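You operate a simulated robot arm through the tools that you are given. There is no shell and no other tool.

You run a simulated robot arm. Do the job below in one go: nothing can be reset, and whatever is moved stays where it is left.

## Task
Brush the black stain out of the clamped mould, then wipe a patch of release into the cavity.
Fine: brass brush and white rag from the bench, both put back; lid back on the tin. Set down upright: brass brush. A coat counts when it lies all over at full strength: go over it till it gets no stronger. What is to be rubbed or washed off counts as gone when no trace of it is left.

Only the result counts: the job must be done as asked and must still hold three seconds after the hand-in. Knocking over, shifting, dropping, spilling or breaking anything else fails it. Lids that push on must go on centred and level and be pressed home; caps that screw on are set level and turned clockwise until they are tight.

## Robot
A 7-joint arm with a two-finger parallel gripper, fixed in place. Base frame: the origin is at the foot of the arm, x ahead of it, y to its left, z up; the work surface is at about z = 0.882. Units: m, degrees, N and s.
Its first joint turns from -149.0 to 149.0 degrees. Payload 3.43 kg.
The tool frame sits at the grasp point between the pads (the TCP): z along the fingers, y along the line on which they close. The tips reach 0.03 m beyond it. Largest opening 0.094 m; finger width 0.028, thickness 0.01; the body of the gripper, 0.05 by 0.096 m, starts 0.055 m behind the TCP.
Orientation is that of the tool frame in the base frame, as a unit quaternion [x, y, z, w]. With the fingers straight down and closing along the base's y, the tool's x points along the base's -x, its y along +y and its z along -z.

## Interface
- The arm moves only by the tool drive_tool. Its argument "targets" is a list that holds one entry, the list of rows, each a list of 7 numbers: the finger opening in m, from 0 to 0.094, then the shift along the tool's x, y, z in m, then the turn, a rotation vector about the tool's x, y, z in degrees. In form: [[[hand, x, y, z, wx, wy, wz], ...]]. A call has 1 to 20 rows; each row shifts and turns the commanded pose from where the row before left it, along the tool's axes as they then stand. A row lasts 0.2 s, in which the tool goes at most 0.05 m and 8.6 degrees; a call with a longer step from one row to the next is refused whole, and so is a gripper value outside its range. A pose out of reach is approached as far as the arm can. The call stops where the force on the tool passes 40 N (or 10 N more than at its start, if that is more) or the arm is blocked; 0.2 s more then pass. Each finger travels about 0.045 m/s and halts on what it meets, pressing with about 42 N; the grip force reading is that of the motor and also rises with nothing between the fingers. The clock runs only during rows and for 0.2 s after the last one: add rows that do not move to give the fingers time. It gives the time, the measured TCP pose, the force on the tool (base axes), the opening and the grip force at its end, in the units of the frame above (readings bear some noise), with the torque about the TCP (base axes, N m) and any sound that the robot's microphone picked up.
- Cameras (640 x 400 px; columns grow to the right, rows downward): "scene" is fixed at [0.4016, 0.4996, 1.4841]; the picture's right is [-0.85, -0.53, 0.00], its down [-0.40, 0.64, -0.65] and it looks along [0.34, -0.56, -0.76] (base axes); focal length 214 px, centre (320, 200). "wrist" rides on the gripper at [0.076, 0.014, -0.103] in the tool frame; the picture's right is [-0.18, 0.98, 0.00], its down [-0.75, -0.14, -0.64] and it looks along [-0.63, -0.12, 0.77] (tool axes); focal length 243 px, centre (320, 200). There is no depth. A picture from a camera that has moved, and an enlarged one, comes with that camera's place and axes in the base frame and with its lens.
- get_image(camera): a new picture of that camera. It takes no simulated time.
- close_up(camera, box): a new picture of the part [left, top, right, bottom] of that camera's present view, enlarged. It takes no simulated time.
- finish_job(): hands the job in; it is judged then, once.

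Places have to be worked out from the pictures, the camera data and where the tool is seen. Open the gripper and draw the arm clear of the work before you hand the job in, unless the task says otherwise.

The tools are called as name(argument=value, ...) on one line, values as JSON. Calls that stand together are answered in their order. drive_tool: Moves the arm, as the interface text tells. Its arguments: {"type":"object","properties":{"targets":{"type":"array","items":{"type":"array","items":{"type":"array","items":{"type":"number"}}}}},"required":["targets"]} The other tools are called the same way: get_image (camera) takes a picture; close_up (camera, box) takes an enlarged picture of a part of a camera's view; finish_job () hands the job in.

At the start:

```text
t: 0.0
position: [0.133, 0.9788, 1.2334]
tcp_rot: [0.0, 1.0, -0.001, 0.0]
contact_force: [-0.6, -0.7, -0.1]
ft_torque: [-0.03, -0.01, -0.01]
gripper_width: 0.0939
finger_force: 0.0
```

scene: 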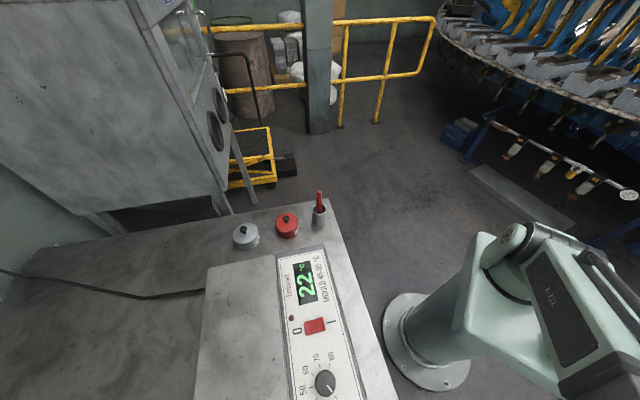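
wrist: 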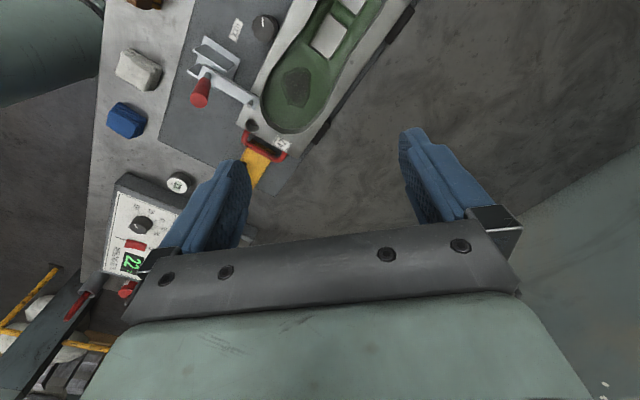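

I'll start by looking closely at both views to see what is on the bench.

close_up(camera="scene", box=[200, 170, 400, 400])

close_up(camera="wrist", box=[60, 0, 440, 240])

close_up(camera="wrist", box=[80, 150, 220, 310])

```text
1.74 times, centred on (300, 285) of scene
camera zoom: at [0.4016, 0.4996, 1.4841], right [-0.85, -0.53, 0.0], down [-0.4, 0.64, -0.65], along [0.34, -0.56, -0.76], focal length 373 px, centre (355, 52)
```

zoom: 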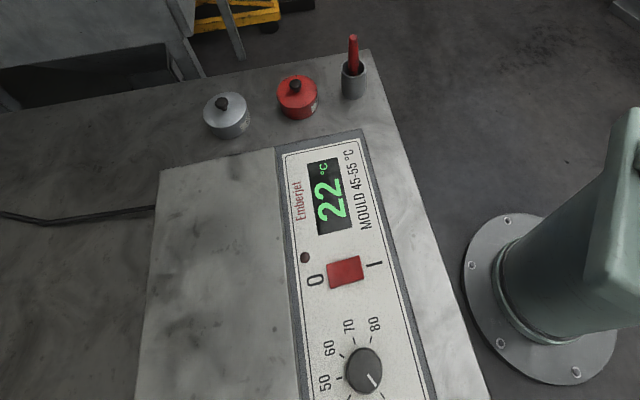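

```text
1.67 times, centred on (250, 120) of wrist
camera zoom: at [0.0575, 0.9931, 1.3374], right [0.18, 0.98, 0.0], down [0.75, -0.14, 0.64], along [0.63, -0.12, -0.77], focal length 404 px, centre (437, 333)
```

zoom: 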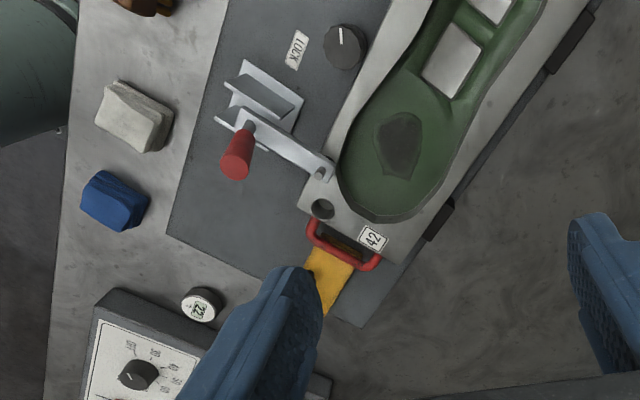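

```text
2.50 times, centred on (150, 230) of wrist
camera zoom: at [0.0575, 0.9931, 1.3374], right [0.18, 0.98, 0.0], down [0.75, -0.14, 0.64], along [0.63, -0.12, -0.77], focal length 606 px, centre (745, 125)
```

zoom: 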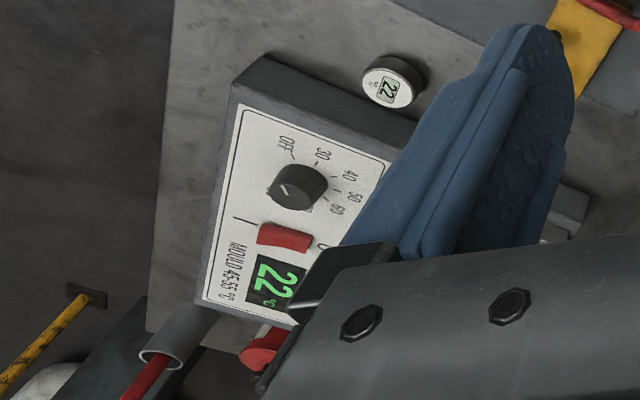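

The mould, clamp lever and heater box are on the bench to the arm's left. I'll slide the tool back along base -x, keeping the height, so the wrist camera sees the mould and the neighbouring tools.

drive_tool(targets=[[[0.094, 0.05, 0, 0, 0, 0, 0], [0.094, 0.05, 0, 0, 0, 0, 0], [0.094, 0.05, 0, 0, 0, 0, 0], [0.094, 0.05, 0, 0, 0, 0, 0], [0.094, 0.0, 0, 0, 0, 0, 0]]])

get_image(camera="wrist")

get_image(camera="scene")

```text
t: 1.2
position: [-0.0674, 0.9802, 1.2348]
tcp_rot: [0.0, 1.0, 0.0, 0.0]
contact_force: [1.0, 0.7, 0.0]
ft_torque: [-0.03, 0.0, 0.03]
gripper_width: 0.0942
finger_force: 0.1
```

```text
taken
camera wrist: at [-0.1425, 0.9942, 1.3372], right [0.18, 0.98, 0.0], down [0.75, -0.14, 0.64], along [0.63, -0.12, -0.77], focal length 243 px, centre (320, 200)
```

wrist: 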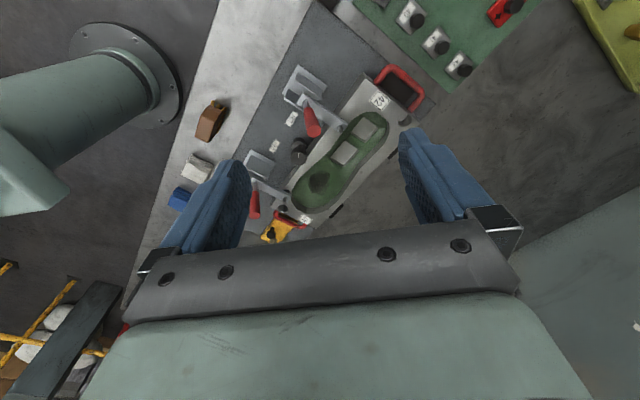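

```text
taken
```

scene: 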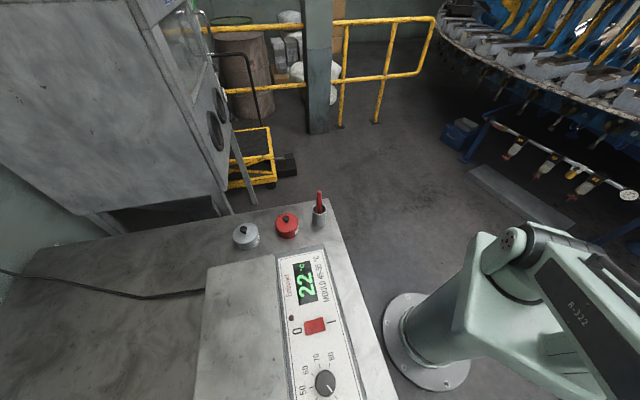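

The mould is now in the middle of the view. I'll take enlarged pictures of it and of the items along the bench edge.

close_up(camera="wrist", box=[230, 40, 430, 250])

close_up(camera="wrist", box=[150, 80, 310, 230])

close_up(camera="wrist", box=[330, 0, 550, 120])

```text
1.90 times, centred on (330, 145) of wrist
camera zoom: at [-0.1425, 0.9942, 1.3372], right [0.18, 0.98, 0.0], down [0.75, -0.14, 0.64], along [0.63, -0.12, -0.77], focal length 462 px, centre (301, 305)
```

zoom: 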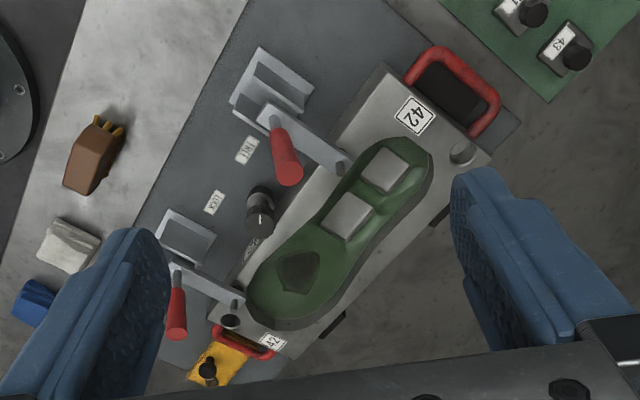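

```text
2.67 times, centred on (230, 155) of wrist
camera zoom: at [-0.1425, 0.9942, 1.3372], right [0.18, 0.98, 0.0], down [0.75, -0.14, 0.64], along [0.63, -0.12, -0.77], focal length 647 px, centre (560, 320)
```

zoom: 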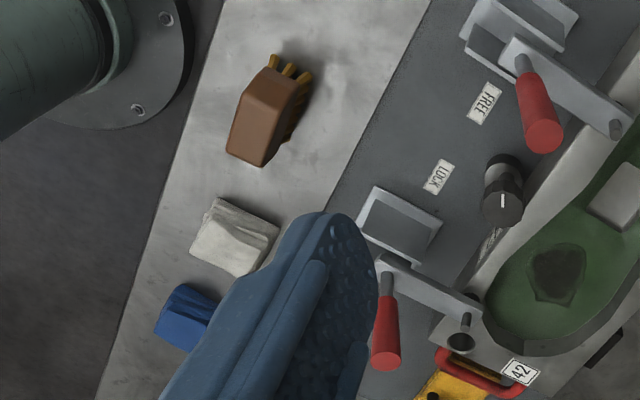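

```text
2.91 times, centred on (440, 60) of wrist
camera zoom: at [-0.1425, 0.9942, 1.3372], right [0.18, 0.98, 0.0], down [0.75, -0.14, 0.64], along [0.63, -0.12, -0.77], focal length 706 px, centre (-29, 607)
```

zoom: 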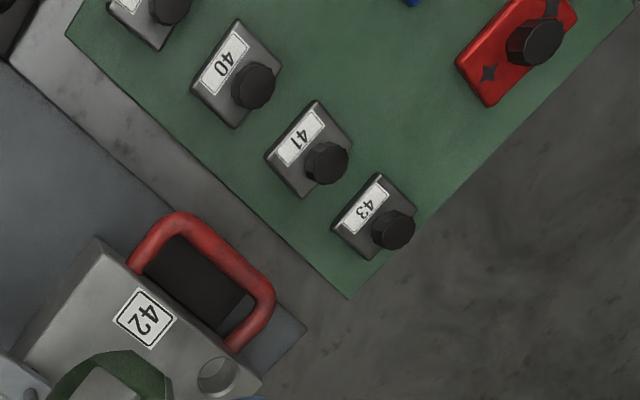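

I can see two toggle clamps, a LOCK/FREE knob, the brown brush with brass bristles, a white and a blue rag, and a rack of numbered plugs. I'll move further back to look at the far end of the bench and the brush.

drive_tool(targets=[[[0.094, 0.035, -0.028, 0, 0, 0, 0], [0.094, 0.035, -0.028, 0, 0, 0, 0], [0.094, 0.035, -0.028, 0, 0, 0, 0], [0.094, 0.035, -0.028, 0, 0, 0, 0], [0.094, 0.035, -0.028, 0, 0, 0, 0], [0.094, 0.035, -0.028, 0, 0, 0, 0], [0.094, 0.035, -0.028, 0, 0, 0, 0], [0.094, 0.0, 0, 0, 0, 0, 0]]])

get_image(camera="wrist")

```text
t: 3.0
position: [-0.3126, 0.7887, 1.2195]
tcp_rot: [0.0, 1.0, 0.005, -0.003]
contact_force: [-0.3, 0.4, 0.3]
ft_torque: [-0.01, -0.01, 0.01]
gripper_width: 0.0942
finger_force: 0.0
out of reach, approached as far as the arm can: row 5, 6, 7
```

```text
taken
camera wrist: at [-0.3879, 0.8011, 1.3219], right [0.18, 0.98, 0.01], down [0.76, -0.15, 0.64], along [0.63, -0.11, -0.77], focal length 243 px, centre (320, 200)
```

wrist: 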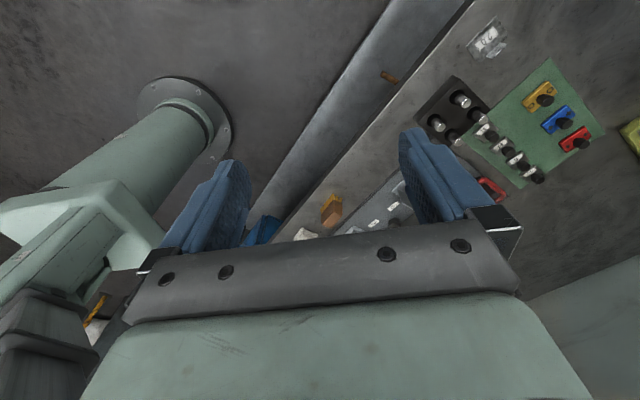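

The far end shows plug racks and other small items; I'll enlarge that part and the brush area.

close_up(camera="wrist", box=[370, 0, 610, 200])

close_up(camera="wrist", box=[240, 170, 440, 245])

```text
2.00 times, centred on (490, 100) of wrist
camera zoom: at [-0.3879, 0.8011, 1.3219], right [0.18, 0.98, 0.01], down [0.76, -0.15, 0.64], along [0.63, -0.11, -0.77], focal length 485 px, centre (-20, 400)
```

zoom: 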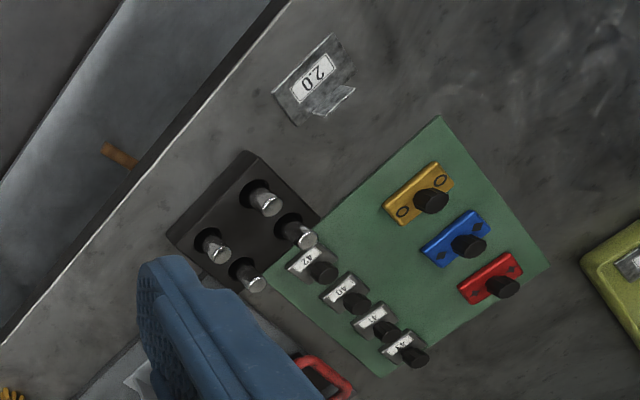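

```text
3.20 times, centred on (340, 208) of wrist
camera zoom: at [-0.3879, 0.8011, 1.3219], right [0.18, 0.98, 0.01], down [0.76, -0.15, 0.64], along [0.63, -0.11, -0.77], focal length 776 px, centre (256, 176)
```

zoom: 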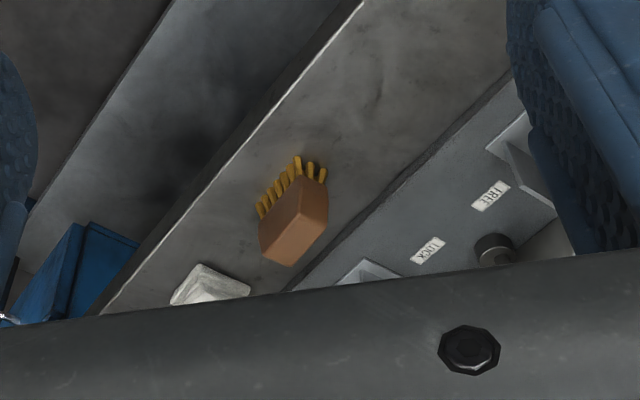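

The brush stands upright on its bristles beside the white rag. Next I'll go over to the other end of the bench to look at the tins, the cup and the heater box.

drive_tool(targets=[[[0.094, -0.04, -0.023, 0, 0, 0, 0], [0.094, -0.04, -0.023, 0, 0, 0, 0], [0.094, -0.04, -0.023, 0, 0, 0, 0], [0.094, -0.04, -0.023, 0, 0, 0, 0], [0.094, -0.04, -0.023, 0, 0, 0, 0], [0.094, -0.04, -0.023, 0, 0, 0, 0], [0.094, -0.04, -0.023, 0, 0, 0, 0], [0.094, -0.04, -0.023, 0, 0, 0, 0], [0.094, -0.04, -0.023, 0, 0, 0, 0], [0.094, -0.04, -0.023, 0, 0, 0, 0], [0.094, -0.04, -0.02, 0, 0, 0, 0], [0.094, -0.04, -0.02, 0, 0, 0, 0], [0.094, -0.04, -0.02, 0, 0, 0, 0], [0.094, -0.04, -0.02, 0, 0, 0, 0], [0.094, -0.04, -0.02, 0, 0, 0, 0], [0.094, 0, 0, 0, 0, 0, 0]]])

get_image(camera="wrist")

get_image(camera="scene")

```text
t: 6.4
position: [0.2743, 0.5315, 1.0764]
tcp_rot: [0.0, 1.0, 0.003, 0.001]
contact_force: [-0.2, 0.5, 0.0]
ft_torque: [0.01, 0.03, 0.01]
gripper_width: 0.0942
finger_force: 0.0
out of reach, approached as far as the arm can: row 1, 2, 3, 4, 5, 6, 7, 8, 9, 10, 11, 12, 13, 14
```

```text
taken
camera wrist: at [0.1985, 0.5444, 1.1782], right [0.18, 0.98, 0.01], down [0.75, -0.15, 0.64], along [0.63, -0.11, -0.77], focal length 243 px, centre (320, 200)
```

wrist: 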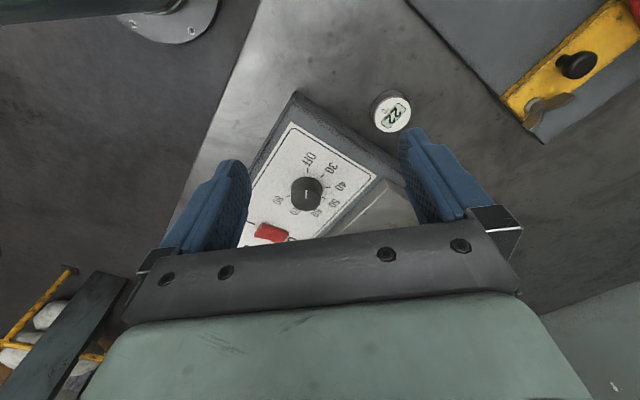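

```text
taken
```

scene: 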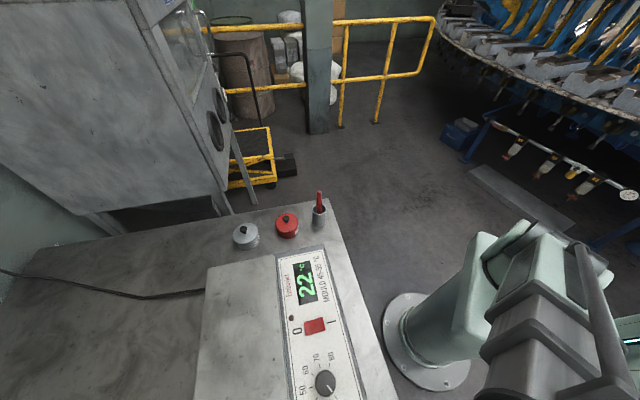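

The pose had sunk to z = 1.076 because it was out of reach close in, so I need to know where the commanded pose stands. I'll send a small outward, upward shift and compare before going further.

drive_tool(targets=[[[0.094, 0, 0.01, 0, 0, 0, 0], [0.094, 0, 0, 0, 0, 0, 0]]])

close_up(camera="wrist", box=[220, 60, 440, 260])

```text
t: 7.0
position: [0.2742, 0.5399, 1.0775]
tcp_rot: [0.0, 1.0, 0.002, 0.001]
contact_force: [-0.3, 0.5, 0.6]
ft_torque: [0.03, 0.05, 0.02]
gripper_width: 0.0942
finger_force: 0.1
```

```text
2.00 times, centred on (330, 160) of wrist
camera zoom: at [0.1989, 0.5536, 1.1799], right [0.18, 0.98, 0.0], down [0.75, -0.14, 0.64], along [0.63, -0.12, -0.77], focal length 485 px, centre (300, 280)
```

zoom: 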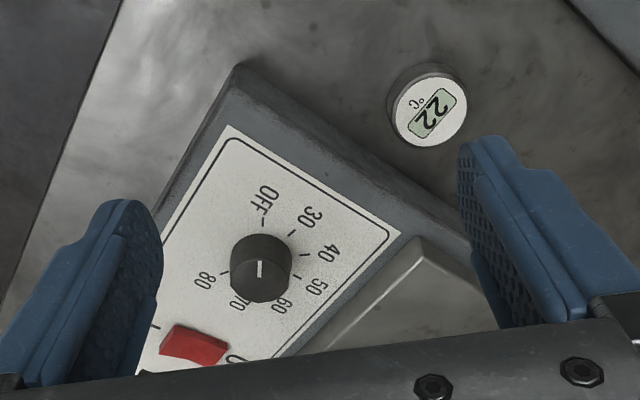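

Each call starts from the measured pose, and the heater dial is at OFF. I'll continue toward the tins, moving outward and keeping about this height.

drive_tool(targets=[[[0.094, -0.03, -0.01, 0, 0, 0, 0], [0.094, -0.03, -0.01, -0.01, 0, 0, 0], [0.094, -0.035, -0.02, -0.01, 0, 0, 0], [0.094, -0.035, -0.03, 0, 0, 0, 0], [0.094, -0.035, -0.03, 0, 0, 0, 0], [0.094, -0.035, -0.03, 0, 0, 0, 0], [0.094, -0.035, -0.03, 0, 0, 0, 0], [0.094, -0.035, -0.03, 0, 0, 0, 0], [0.094, 0, 0, 0, 0, 0, 0]]])

get_image(camera="wrist")

get_image(camera="scene")

```text
t: 9.0
position: [0.5466, 0.3568, 1.0821]
tcp_rot: [0.0, 1.0, 0.0, 0.0]
contact_force: [-0.5, 0.1, 0.5]
ft_torque: [0.01, -0.02, -0.06]
gripper_width: 0.0942
finger_force: 0.0
out of reach, approached as far as the arm can: row 2, 3, 6
```

```text
taken
camera wrist: at [0.4723, 0.3704, 1.1847], right [0.18, 0.98, 0.0], down [0.75, -0.14, 0.64], along [0.63, -0.12, -0.77], focal length 243 px, centre (320, 200)
```

wrist: 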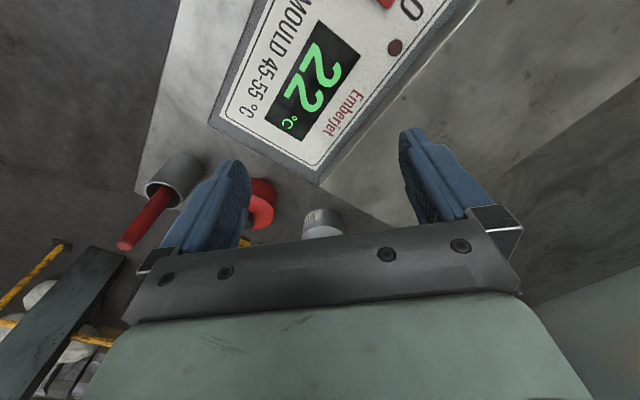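

```text
taken
```

scene: 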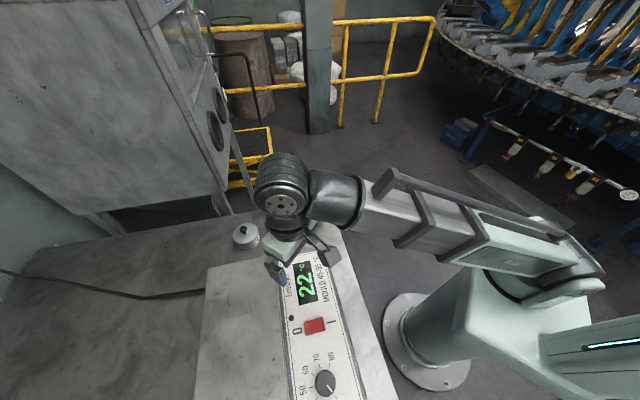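

The tins lie just beyond the gripper. I'll go forward about 0.13 m and a little up so the camera looks right down on them.

drive_tool(targets=[[[0.094, -0.03, -0.005, -0.01, 0, 0, 0], [0.094, -0.03, -0.005, -0.01, 0, 0, 0], [0.094, -0.03, -0.005, -0.01, 0, 0, 0], [0.094, -0.03, -0.005, -0.01, 0, 0, 0], [0.094, 0, 0, 0, 0, 0, 0]]])

get_image(camera="wrist")

close_up(camera="wrist", box=[120, 100, 400, 240])

```text
t: 10.2
position: [0.67, 0.3327, 1.1198]
tcp_rot: [0.0, 1.0, 0.0, 0.001]
contact_force: [0.2, 0.3, 0.3]
ft_torque: [0.02, -0.01, 0.0]
gripper_width: 0.0941
finger_force: 0.2
```

```text
taken
camera wrist: at [0.5948, 0.3466, 1.2235], right [0.18, 0.98, 0.0], down [0.75, -0.14, 0.64], along [0.63, -0.12, -0.77], focal length 243 px, centre (320, 200)
```

wrist: 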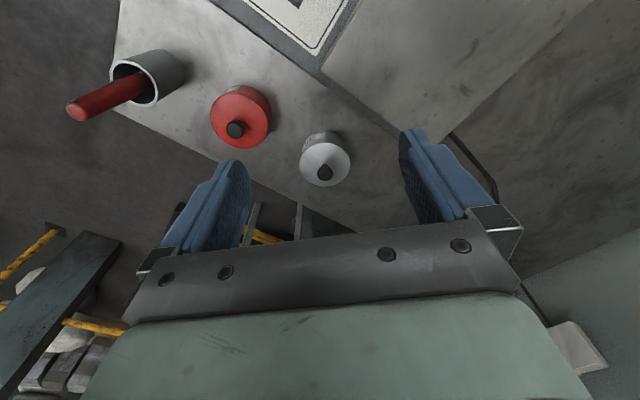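

```text
2.29 times, centred on (260, 170) of wrist
camera zoom: at [0.5948, 0.3466, 1.2235], right [0.18, 0.98, 0.0], down [0.75, -0.14, 0.64], along [0.63, -0.12, -0.77], focal length 555 px, centre (457, 269)
```

zoom: 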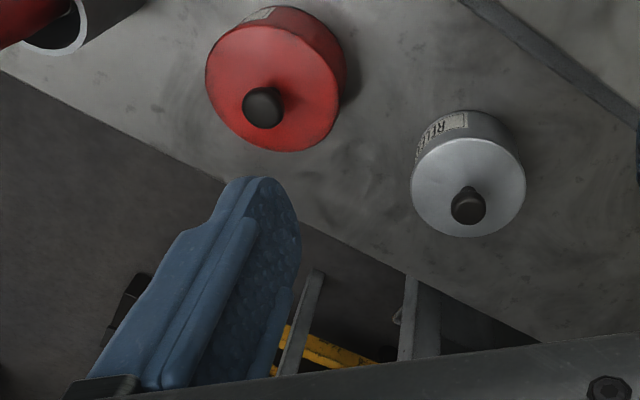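

close_up(camera="wrist", box=[290, 115, 370, 195])

close_up(camera="wrist", box=[200, 75, 290, 155])

close_up(camera="scene", box=[220, 180, 340, 260])

```text
5.00 times, centred on (330, 155) of wrist
camera zoom: at [0.5948, 0.3466, 1.2235], right [0.18, 0.98, 0.0], down [0.75, -0.14, 0.64], along [0.63, -0.12, -0.77], focal length 1213 px, centre (270, 425)
```

zoom: 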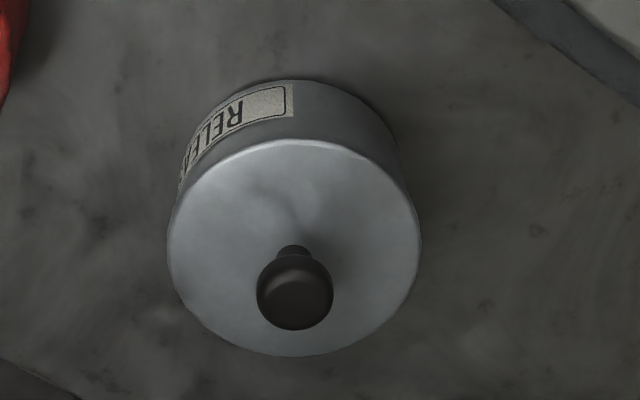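

```text
5.00 times, centred on (245, 115) of wrist
camera zoom: at [0.5948, 0.3466, 1.2235], right [0.18, 0.98, 0.0], down [0.75, -0.14, 0.64], along [0.63, -0.12, -0.77], focal length 1213 px, centre (695, 625)
```

zoom: 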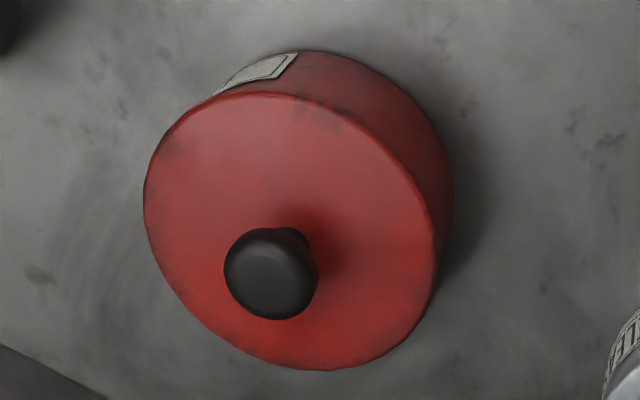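

```text
5.00 times, centred on (280, 220) of scene
camera zoom: at [0.4016, 0.4996, 1.4841], right [-0.85, -0.53, 0.0], down [-0.4, 0.64, -0.65], along [0.34, -0.56, -0.76], focal length 1072 px, centre (520, 100)
```

zoom: 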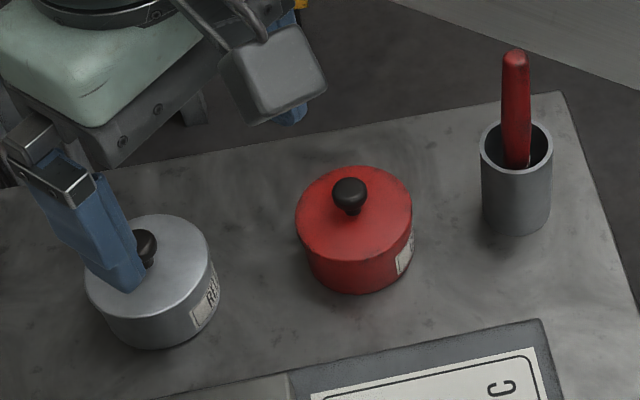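

The silver tin is labelled RELEASE, centred at about (0.779, 0.318), with the lid top near z = 0.92 and a black knob. Now I'll travel back above the brush and rags on an arc well clear of everything, to see them close up.

drive_tool(targets=[[[0.094, 0.0275, 0.036, 0, 0, 0, 0], [0.094, 0.0275, 0.036, 0, 0, 0, 0], [0.094, 0.0275, 0.036, 0, 0, 0, 0], [0.094, 0.0275, 0.036, 0, 0, 0, 0], [0.094, 0.0275, 0.036, 0, 0, 0, 0], [0.094, 0.0275, 0.036, 0, 0, 0, 0], [0.094, 0.0275, 0.036, 0, 0, 0, 0], [0.094, 0.0275, 0.036, 0, 0, 0, 0], [0.094, 0.045, 0.012, 0, 0, 0, 0], [0.094, 0.045, 0.012, 0, 0, 0, 0], [0.094, 0.045, 0.012, 0, 0, 0, 0], [0.094, 0.045, 0.012, 0, 0, 0, 0], [0.094, 0.045, 0.012, 0, 0, 0, 0], [0.094, 0.045, 0.012, 0, 0, 0, 0], [0.094, 0.045, 0.012, 0, 0, 0, 0], [0.094, 0.045, 0.012, 0, 0, 0, 0], [0.094, 0.045, 0.012, 0, 0, 0, 0], [0.094, 0.045, 0.012, 0, 0, 0, 0], [0.094, 0, 0, 0, 0, 0, 0]]])

get_image(camera="wrist")

```text
t: 14.2
position: [-0.0034, 0.7434, 1.1187]
tcp_rot: [0.0, 1.0, 0.0, 0.0]
contact_force: [0.2, -0.4, 0.4]
ft_torque: [-0.01, -0.03, 0.02]
gripper_width: 0.0943
finger_force: 0.0
```

```text
taken
camera wrist: at [-0.0781, 0.7565, 1.2216], right [0.18, 0.98, 0.0], down [0.75, -0.14, 0.64], along [0.63, -0.12, -0.77], focal length 243 px, centre (320, 200)
```

wrist: 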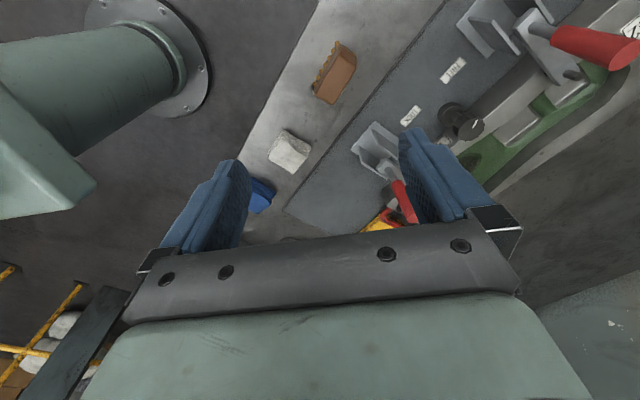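

close_up(camera="wrist", box=[290, 30, 380, 110])

close_up(camera="wrist", box=[240, 110, 340, 200])

close_up(camera="wrist", box=[340, 0, 640, 220])

```text
5.00 times, centred on (335, 70) of wrist
camera zoom: at [-0.0781, 0.7565, 1.2216], right [0.18, 0.98, 0.0], down [0.75, -0.14, 0.64], along [0.63, -0.12, -0.77], focal length 1213 px, centre (245, 850)
```

zoom: 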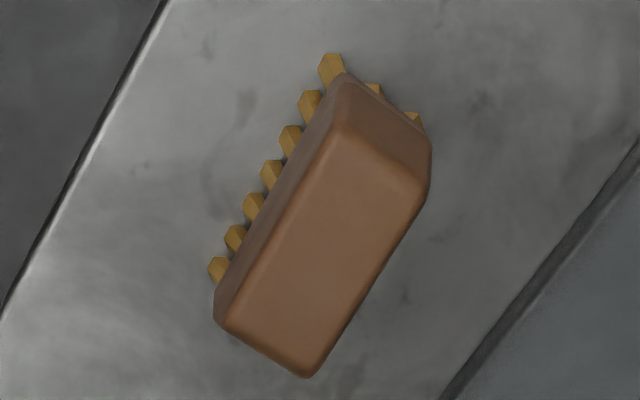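

```text
4.44 times, centred on (290, 155) of wrist
camera zoom: at [-0.0781, 0.7565, 1.2216], right [0.18, 0.98, 0.0], down [0.75, -0.14, 0.64], along [0.63, -0.12, -0.77], focal length 1078 px, centre (453, 400)
```

zoom: 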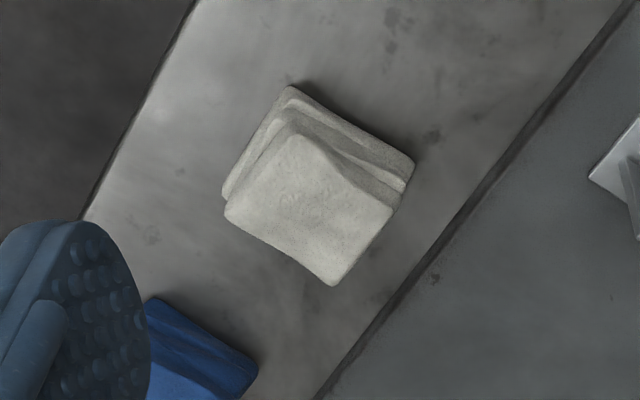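

```text
1.82 times, centred on (490, 110) of wrist
camera zoom: at [-0.0781, 0.7565, 1.2216], right [0.18, 0.98, 0.0], down [0.75, -0.14, 0.64], along [0.63, -0.12, -0.77], focal length 441 px, centre (11, 364)
```

zoom: 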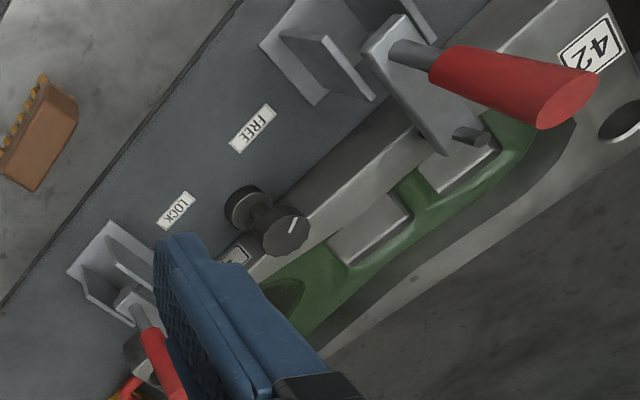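

The brush is centred near (-0.008, 0.760), its long axis at about -41° and its top near z ≈ 0.94. I'll turn the wrist 41° so the fingers close across its width, and check the view.

drive_tool(targets=[[[0.094, 0, 0, 0, 0, 0, 8.26], [0.094, 0, 0, 0, 0, 0, 8.26], [0.094, 0, 0, 0, 0, 0, 8.26], [0.094, 0, 0, 0, 0, 0, 8.26], [0.094, 0, 0, 0, 0, 0, 8.26], [0.094, 0, 0, 0, 0, 0, 0]]])

get_image(camera="wrist")

get_image(camera="scene")

```text
t: 15.6
position: [-0.0024, 0.7432, 1.1216]
tcp_rot: [0.354, 0.935, 0.0, 0.0]
contact_force: [0.7, -0.4, 0.0]
ft_torque: [-0.01, -0.03, 0.0]
gripper_width: 0.0939
finger_force: 0.0
```

```text
taken
camera wrist: at [-0.0491, 0.8043, 1.2246], right [0.79, 0.62, 0.0], down [0.47, -0.6, 0.64], along [0.4, -0.51, -0.77], focal length 243 px, centre (320, 200)
```

wrist: 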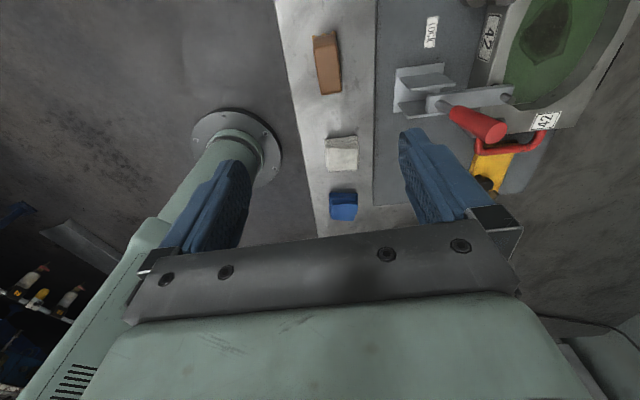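

```text
taken
```

scene: 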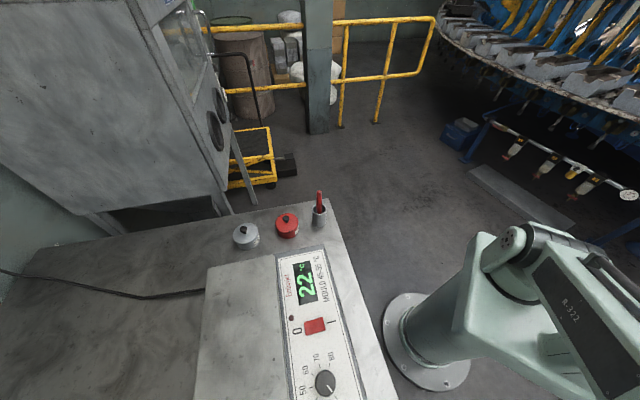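

The rotation worked. I'll zoom in on the brush from this angle to refine its position and height.

close_up(camera="wrist", box=[280, 15, 380, 105])

close_up(camera="wrist", box=[300, 120, 390, 225])

close_up(camera="wrist", box=[380, 0, 640, 220])

```text
4.44 times, centred on (330, 60) of wrist
camera zoom: at [-0.0491, 0.8043, 1.2246], right [0.79, 0.62, 0.0], down [0.47, -0.6, 0.64], along [0.4, -0.51, -0.77], focal length 1078 px, centre (276, 822)
```

zoom: 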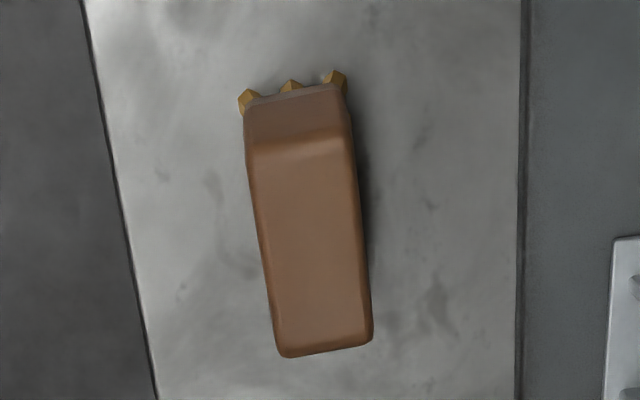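

```text
3.81 times, centred on (345, 172) of wrist
camera zoom: at [-0.0491, 0.8043, 1.2246], right [0.79, 0.62, 0.0], down [0.47, -0.6, 0.64], along [0.4, -0.51, -0.77], focal length 924 px, centre (225, 305)
```

zoom: 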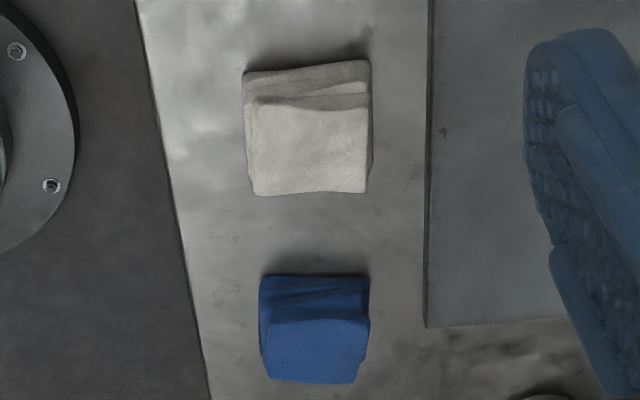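

```text
1.82 times, centred on (510, 110) of wrist
camera zoom: at [-0.0491, 0.8043, 1.2246], right [0.79, 0.62, 0.0], down [0.47, -0.6, 0.64], along [0.4, -0.51, -0.77], focal length 441 px, centre (-26, 364)
```

zoom: 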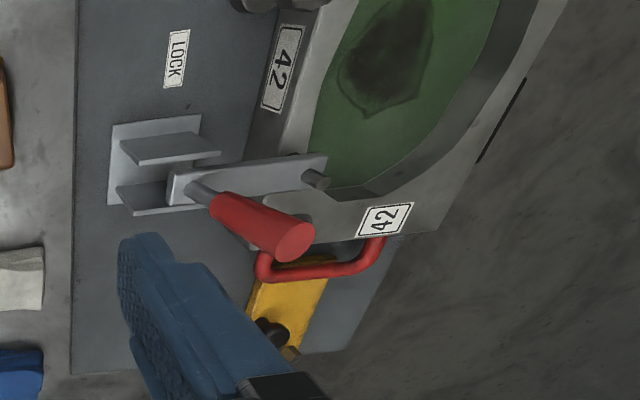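

Brush centre refined to about (-0.006, 0.761), top z ≈ 0.925–0.94, yaw about -42°; the rag is near (0.092, 0.677). Now I'll go above the mould for a good look at the cavity and stain.

drive_tool(targets=[[[0.094, 0.007, 0.0357, -0.016, 0, 0, 0], [0.094, 0.007, 0.0357, -0.016, 0, 0, 0], [0.094, 0.007, 0.0357, -0.016, 0, 0, 0], [0.094, 0.007, 0.0357, -0.016, 0, 0, 0], [0.094, 0.007, 0.0357, -0.016, 0, 0, 0], [0.094, 0, 0, 0, 0, 0, 0]]])

get_image(camera="wrist")

close_up(camera="wrist", box=[230, 0, 470, 200])

```text
t: 17.0
position: [0.0871, 0.9, 1.2025]
tcp_rot: [0.353, 0.936, 0.0, 0.0]
contact_force: [-0.5, 0.0, -0.3]
ft_torque: [-0.02, -0.03, 0.01]
gripper_width: 0.0943
finger_force: 0.0
```

```text
taken
camera wrist: at [0.0396, 0.9614, 1.3062], right [0.79, 0.62, 0.0], down [0.47, -0.6, 0.64], along [0.4, -0.51, -0.77], focal length 243 px, centre (320, 200)
```

wrist: 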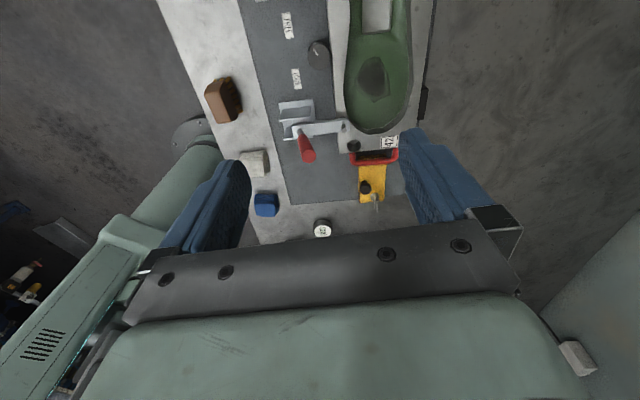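

```text
2.00 times, centred on (350, 100) of wrist
camera zoom: at [0.0396, 0.9614, 1.3062], right [0.79, 0.62, 0.0], down [0.47, -0.6, 0.64], along [0.4, -0.51, -0.77], focal length 485 px, centre (260, 400)
```

zoom: 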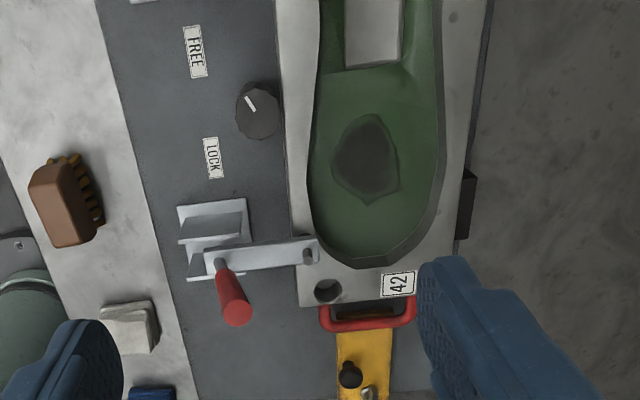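

The stain sits in the toe end near (0.160, 0.936), on a floor near z ≈ 0.905. I'll go back over the brush and stop with the fingertips about 0.03 m above it to check alignment.

drive_tool(targets=[[[0.094, -0.00545, -0.04145, 0, 0, 0, 0], [0.094, -0.00545, -0.04145, 0, 0, 0, 0], [0.094, -0.00545, -0.04145, 0, 0, 0, 0], [0.094, -0.00545, -0.04145, 0, 0, 0, 0], [0.094, 0, 0, 0.04, 0, 0, 0], [0.094, 0, 0, 0.04, 0, 0, 0], [0.094, 0, 0, 0.04, 0, 0, 0], [0.094, 0, 0, 0.04, 0, 0, 0], [0.094, 0, 0, 0.03, 0, 0, 0], [0.094, 0, 0, 0, 0, 0, 0]]])

get_image(camera="wrist")

```text
t: 19.2
position: [-0.0038, 0.7708, 0.9894]
tcp_rot: [0.353, 0.936, 0.0, -0.001]
contact_force: [-0.5, -0.4, 0.7]
ft_torque: [0.04, 0.01, 0.0]
gripper_width: 0.0942
finger_force: 0.1
out of reach, approached as far as the arm can: row 3, 4
```

```text
taken
camera wrist: at [-0.0503, 0.8317, 1.0916], right [0.79, 0.62, 0.0], down [0.47, -0.6, 0.64], along [0.4, -0.51, -0.77], focal length 243 px, centre (320, 200)
```

wrist: 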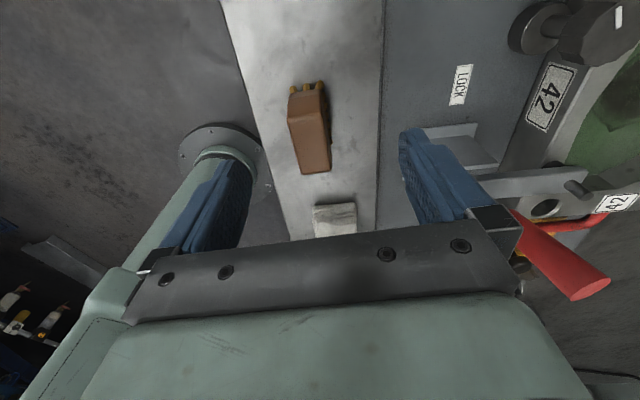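

The hand is about 9 mm off across the brush. I'll zoom to fix the remaining offset before the descent.

close_up(camera="wrist", box=[260, 65, 380, 185])

```text
3.33 times, centred on (320, 125) of wrist
camera zoom: at [-0.0503, 0.8317, 1.0916], right [0.79, 0.62, 0.0], down [0.47, -0.6, 0.64], along [0.4, -0.51, -0.77], focal length 809 px, centre (320, 450)
```

zoom: 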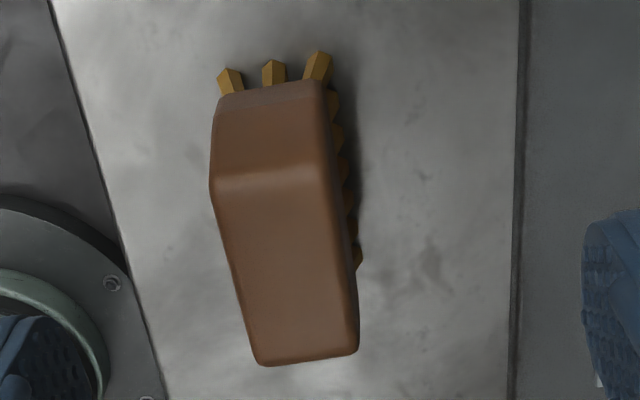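

Brush centre is about (-0.005, 0.7625). I'll shift the last few millimetres, go down to TCP z = 0.940 and close on the block.

drive_tool(targets=[[[0.07, -0.0046, -0.007, 0, 0, 0, 0], [0.07, 0, 0, 0.025, 0, 0, 0], [0.07, 0, 0, 0.0245, 0, 0, 0], [0.07, 0, 0, 0, 0, 0, 0]]])

get_image(camera="wrist")

```text
t: 20.2
position: [-0.0018, 0.7634, 0.9381]
tcp_rot: [0.353, 0.936, 0.0, -0.001]
contact_force: [-0.2, -0.1, 0.3]
ft_torque: [0.03, 0.04, -0.04]
gripper_width: 0.07
finger_force: 0.1
```

```text
taken
camera wrist: at [-0.05, 0.8241, 1.041], right [0.79, 0.62, 0.0], down [0.47, -0.6, 0.64], along [0.4, -0.51, -0.77], focal length 243 px, centre (320, 200)
```

wrist: 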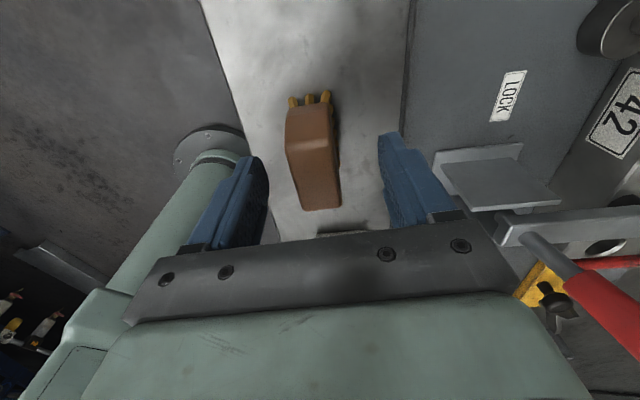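

The brush sits about 3 mm toward the left finger; I'll shift by that and close.

drive_tool(targets=[[[0.07, 0, -0.003, 0.0, 0, 0, 0], [0.05, 0, 0, 0, 0, 0, 0], [0.03, 0, 0, 0, 0, 0, 0], [0.01, 0, 0, 0, 0, 0, 0], [0.0, 0, 0, 0, 0, 0, 0], [0.0, 0, 0, 0, 0, 0, 0], [0.0, 0, 0, 0, 0, 0, 0]]])

get_image(camera="wrist")

```text
t: 21.8
position: [-0.0056, 0.7603, 0.9382]
tcp_rot: [0.352, 0.936, 0.0, 0.0]
contact_force: [-0.2, 0.7, 1.2]
ft_torque: [0.03, 0.01, 0.04]
gripper_width: 0.0254
finger_force: 41.6
```

```text
taken
camera wrist: at [-0.0527, 0.8219, 1.0415], right [0.79, 0.62, 0.0], down [0.47, -0.6, 0.64], along [0.4, -0.51, -0.77], focal length 243 px, centre (320, 200)
```

wrist: 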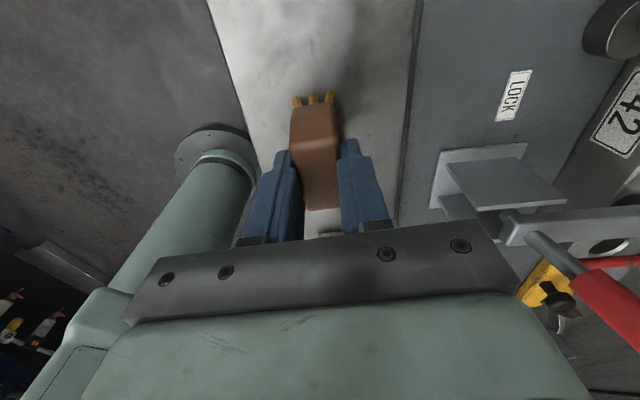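

The brush is held at 0.0254 m opening, with its bristle tips 0.056 m below the TCP. I'll lift it straight up to z ≈ 1.12, clear of the clamp handles (their tips are at about 1.03), and carry it over the stain.

drive_tool(targets=[[[0.0, 0, 0, -0.02, 0, 0, 0], [0.0, 0, 0, -0.04, 0, 0, 0], [0.0, 0, 0, -0.04, 0, 0, 0], [0.0, 0, 0, -0.04, 0, 0, 0], [0.0, 0, 0, -0.04, 0, 0, 0], [0.0, -0.0017, 0.0402, 0, 0, 0, 0], [0.0, -0.0017, 0.0402, 0, 0, 0, 0], [0.0, -0.0017, 0.0402, 0, 0, 0, 0], [0.0, -0.0017, 0.0402, 0, 0, 0, 0], [0.0, -0.0017, 0.0402, 0, 0, 0, 0], [0.0, -0.0017, 0.0402, 0, 0, 0, 0], [0.0, 0, 0, 0, 0, 0, 0]]])

get_image(camera="wrist")

get_image(camera="scene")

```text
t: 24.4
position: [0.1598, 0.9354, 1.1173]
tcp_rot: [0.352, 0.936, 0.0, -0.001]
contact_force: [-0.5, -0.1, -0.8]
ft_torque: [0.01, 0.0, 0.0]
gripper_width: 0.0248
finger_force: 42.2
```

```text
taken
camera wrist: at [0.1121, 0.9967, 1.2205], right [0.79, 0.62, 0.0], down [0.47, -0.6, 0.64], along [0.4, -0.51, -0.77], focal length 243 px, centre (320, 200)
```

wrist: 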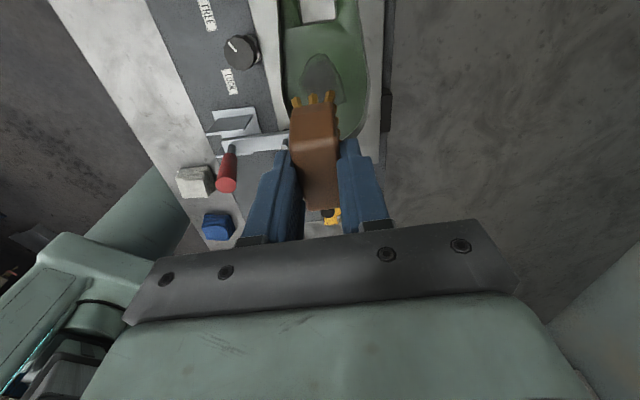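

```text
taken
```

scene: 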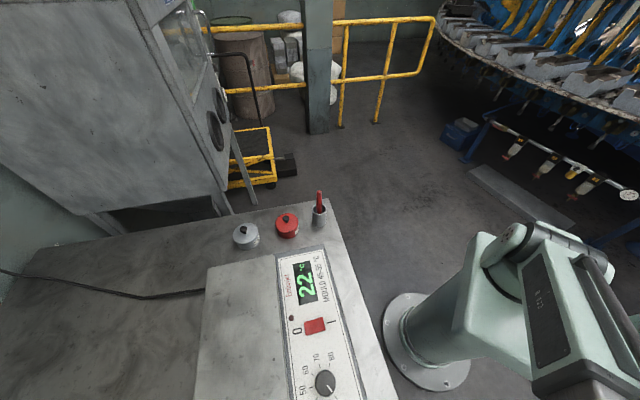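

The brush is firmly held over the mould. I'll zoom in on the cavity below to check where the stain lies relative to the brush.

close_up(camera="wrist", box=[250, 0, 410, 150])

```text
2.67 times, centred on (330, 75) of wrist
camera zoom: at [0.1121, 0.9967, 1.2205], right [0.79, 0.62, 0.0], down [0.47, -0.6, 0.64], along [0.4, -0.51, -0.77], focal length 647 px, centre (293, 533)
```

zoom: 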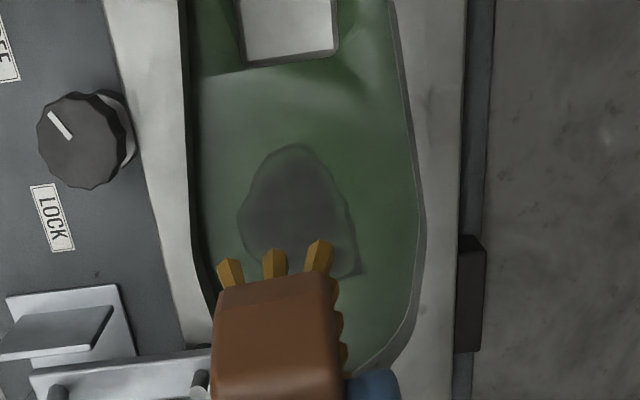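

The stain spans about ±0.03 m around a point 5 mm from the TCP. I'll lower the brush to just above the floor, then feel for contact in small steps.

drive_tool(targets=[[[0.0, -0.005, 0, 0.04, 0, 0, 0], [0.0, 0, 0, 0.04, 0, 0, 0], [0.0, 0, 0, 0.04, 0, 0, 0], [0.0, 0, 0, 0.01, 0, 0, 0], [0.0, 0, 0, 0.005, 0, 0, 0], [0.0, 0, 0, 0.005, 0, 0, 0], [0.0, 0, 0, 0.003, 0, 0, 0], [0.0, 0, 0, 0, 0, 0, 0]]])

close_up(camera="wrist", box=[220, 0, 440, 200])

```text
t: 26.2
position: [0.1627, 0.9313, 0.9769]
tcp_rot: [0.353, 0.936, 0.0, 0.001]
contact_force: [-0.6, 0.3, -1.2]
ft_torque: [-0.01, -0.02, 0.0]
gripper_width: 0.0251
finger_force: 42.1
```

```text
2.00 times, centred on (330, 100) of wrist
camera zoom: at [0.1163, 0.9921, 1.0799], right [0.79, 0.62, 0.0], down [0.47, -0.6, 0.64], along [0.4, -0.51, -0.77], focal length 485 px, centre (300, 400)
```

zoom: 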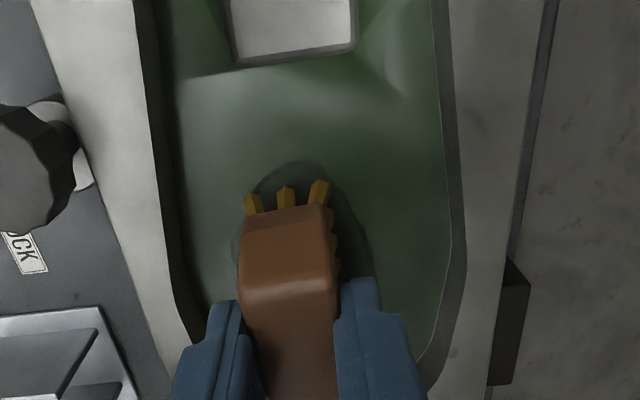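

No contact yet at 0.977. I'll keep going down in 2–3 mm steps.

drive_tool(targets=[[[0.0, 0, 0, 0.003, 0, 0, 0], [0.0, 0, 0, 0.003, 0, 0, 0], [0.0, 0, 0, 0.003, 0, 0, 0], [0.0, 0, 0, 0.002, 0, 0, 0], [0.0, 0, 0, 0.0, 0, 0, 0]]])

```text
t: 27.4
position: [0.1646, 0.9309, 0.9678]
tcp_rot: [0.353, 0.935, 0.001, -0.001]
contact_force: [2.8, -2.2, 39.5]
ft_torque: [-0.17, 0.11, 0.0]
gripper_width: 0.0254
finger_force: 41.6
```

Contact at z ≈ 0.968 (about 40 N), so the floor is near 0.912. I'll ease off a millimetre and start a gentle lengthwise stroke to see how the force behaves.

drive_tool(targets=[[[0.0, 0, 0, -0.001, 0, 0, 0], [0.0, 0.01, 0, 0, 0, 0, 0], [0.0, 0.01, 0, 0, 0, 0, 0], [0.0, -0.01, 0, 0, 0, 0, 0], [0.0, -0.01, 0, 0, 0, 0, 0], [0.0, -0.01, 0, 0, 0, 0, 0], [0.0, -0.01, 0, 0, 0, 0, 0], [0.0, 0.01, 0, 0, 0, 0, 0], [0.0, 0.01, 0, 0, 0, 0, 0]]])

close_up(camera="wrist", box=[220, 0, 440, 200])

```text
t: 29.4
position: [0.1672, 0.9335, 0.9677]
tcp_rot: [0.354, 0.935, 0.0, 0.002]
contact_force: [6.1, -4.7, 19.2]
ft_torque: [-0.01, -0.03, -0.02]
gripper_width: 0.025
finger_force: 42.2
```

```text
2.00 times, centred on (330, 100) of wrist
camera zoom: at [0.1188, 0.9937, 1.0701], right [0.79, 0.62, 0.0], down [0.47, -0.6, 0.64], along [0.4, -0.51, -0.77], focal length 485 px, centre (300, 400)
```

zoom: 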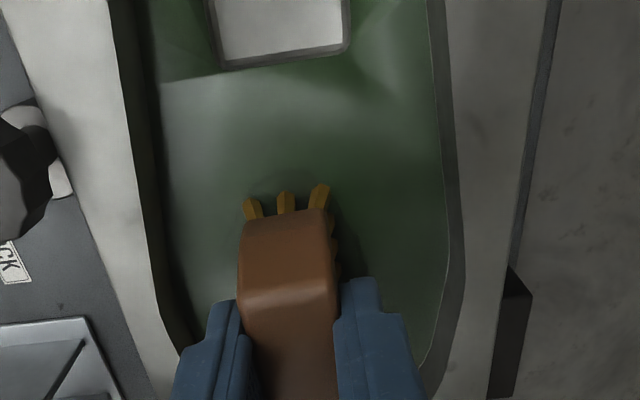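

The stroke visibly removed the stain under the brush at about 19 N. I'll widen the strokes to the right side, then the left side.

drive_tool(targets=[[[0.0, 0, 0.0075, 0, 0, 0, 0], [0.0, 0, 0.0075, 0, 0, 0, 0], [0.0, 0.011, 0, 0, 0, 0, 0], [0.0, 0.011, 0, 0, 0, 0, 0], [0.0, -0.01, 0, 0, 0, 0, 0], [0.0, -0.01, 0, 0, 0, 0, 0], [0.0, -0.01, 0, 0, 0, 0, 0], [0.0, -0.01, 0, 0, 0, 0, 0], [0.0, 0.01, 0, 0, 0, 0, 0], [0.0, 0.01, 0, 0, 0, 0, 0], [0.0, 0.01, 0, 0, 0, 0, 0], [0.0, 0.01, 0, 0, 0, 0, 0], [0.0, -0.011, 0, 0, 0, 0, 0], [0.0, -0.011, 0, 0, 0, 0, 0]]])

close_up(camera="wrist", box=[220, 0, 440, 200])

```text
t: 32.4
position: [0.1739, 0.9451, 0.9674]
tcp_rot: [0.352, 0.936, 0.0, -0.001]
contact_force: [-7.0, 5.4, 19.9]
ft_torque: [0.08, 0.11, -0.01]
gripper_width: 0.0249
finger_force: 42.1
```

```text
2.00 times, centred on (330, 100) of wrist
camera zoom: at [0.1266, 1.0062, 1.0701], right [0.79, 0.62, 0.0], down [0.47, -0.6, 0.64], along [0.4, -0.5, -0.77], focal length 485 px, centre (300, 400)
```

zoom: 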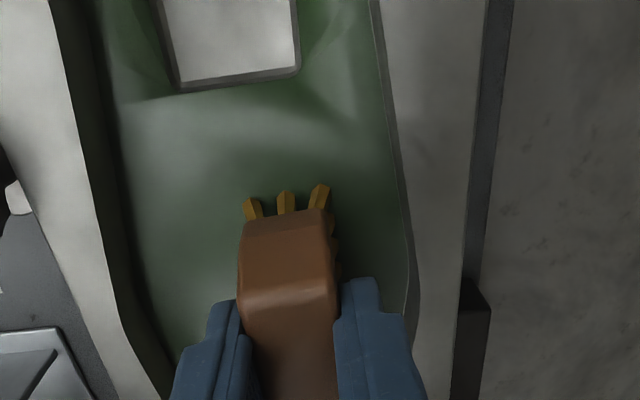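

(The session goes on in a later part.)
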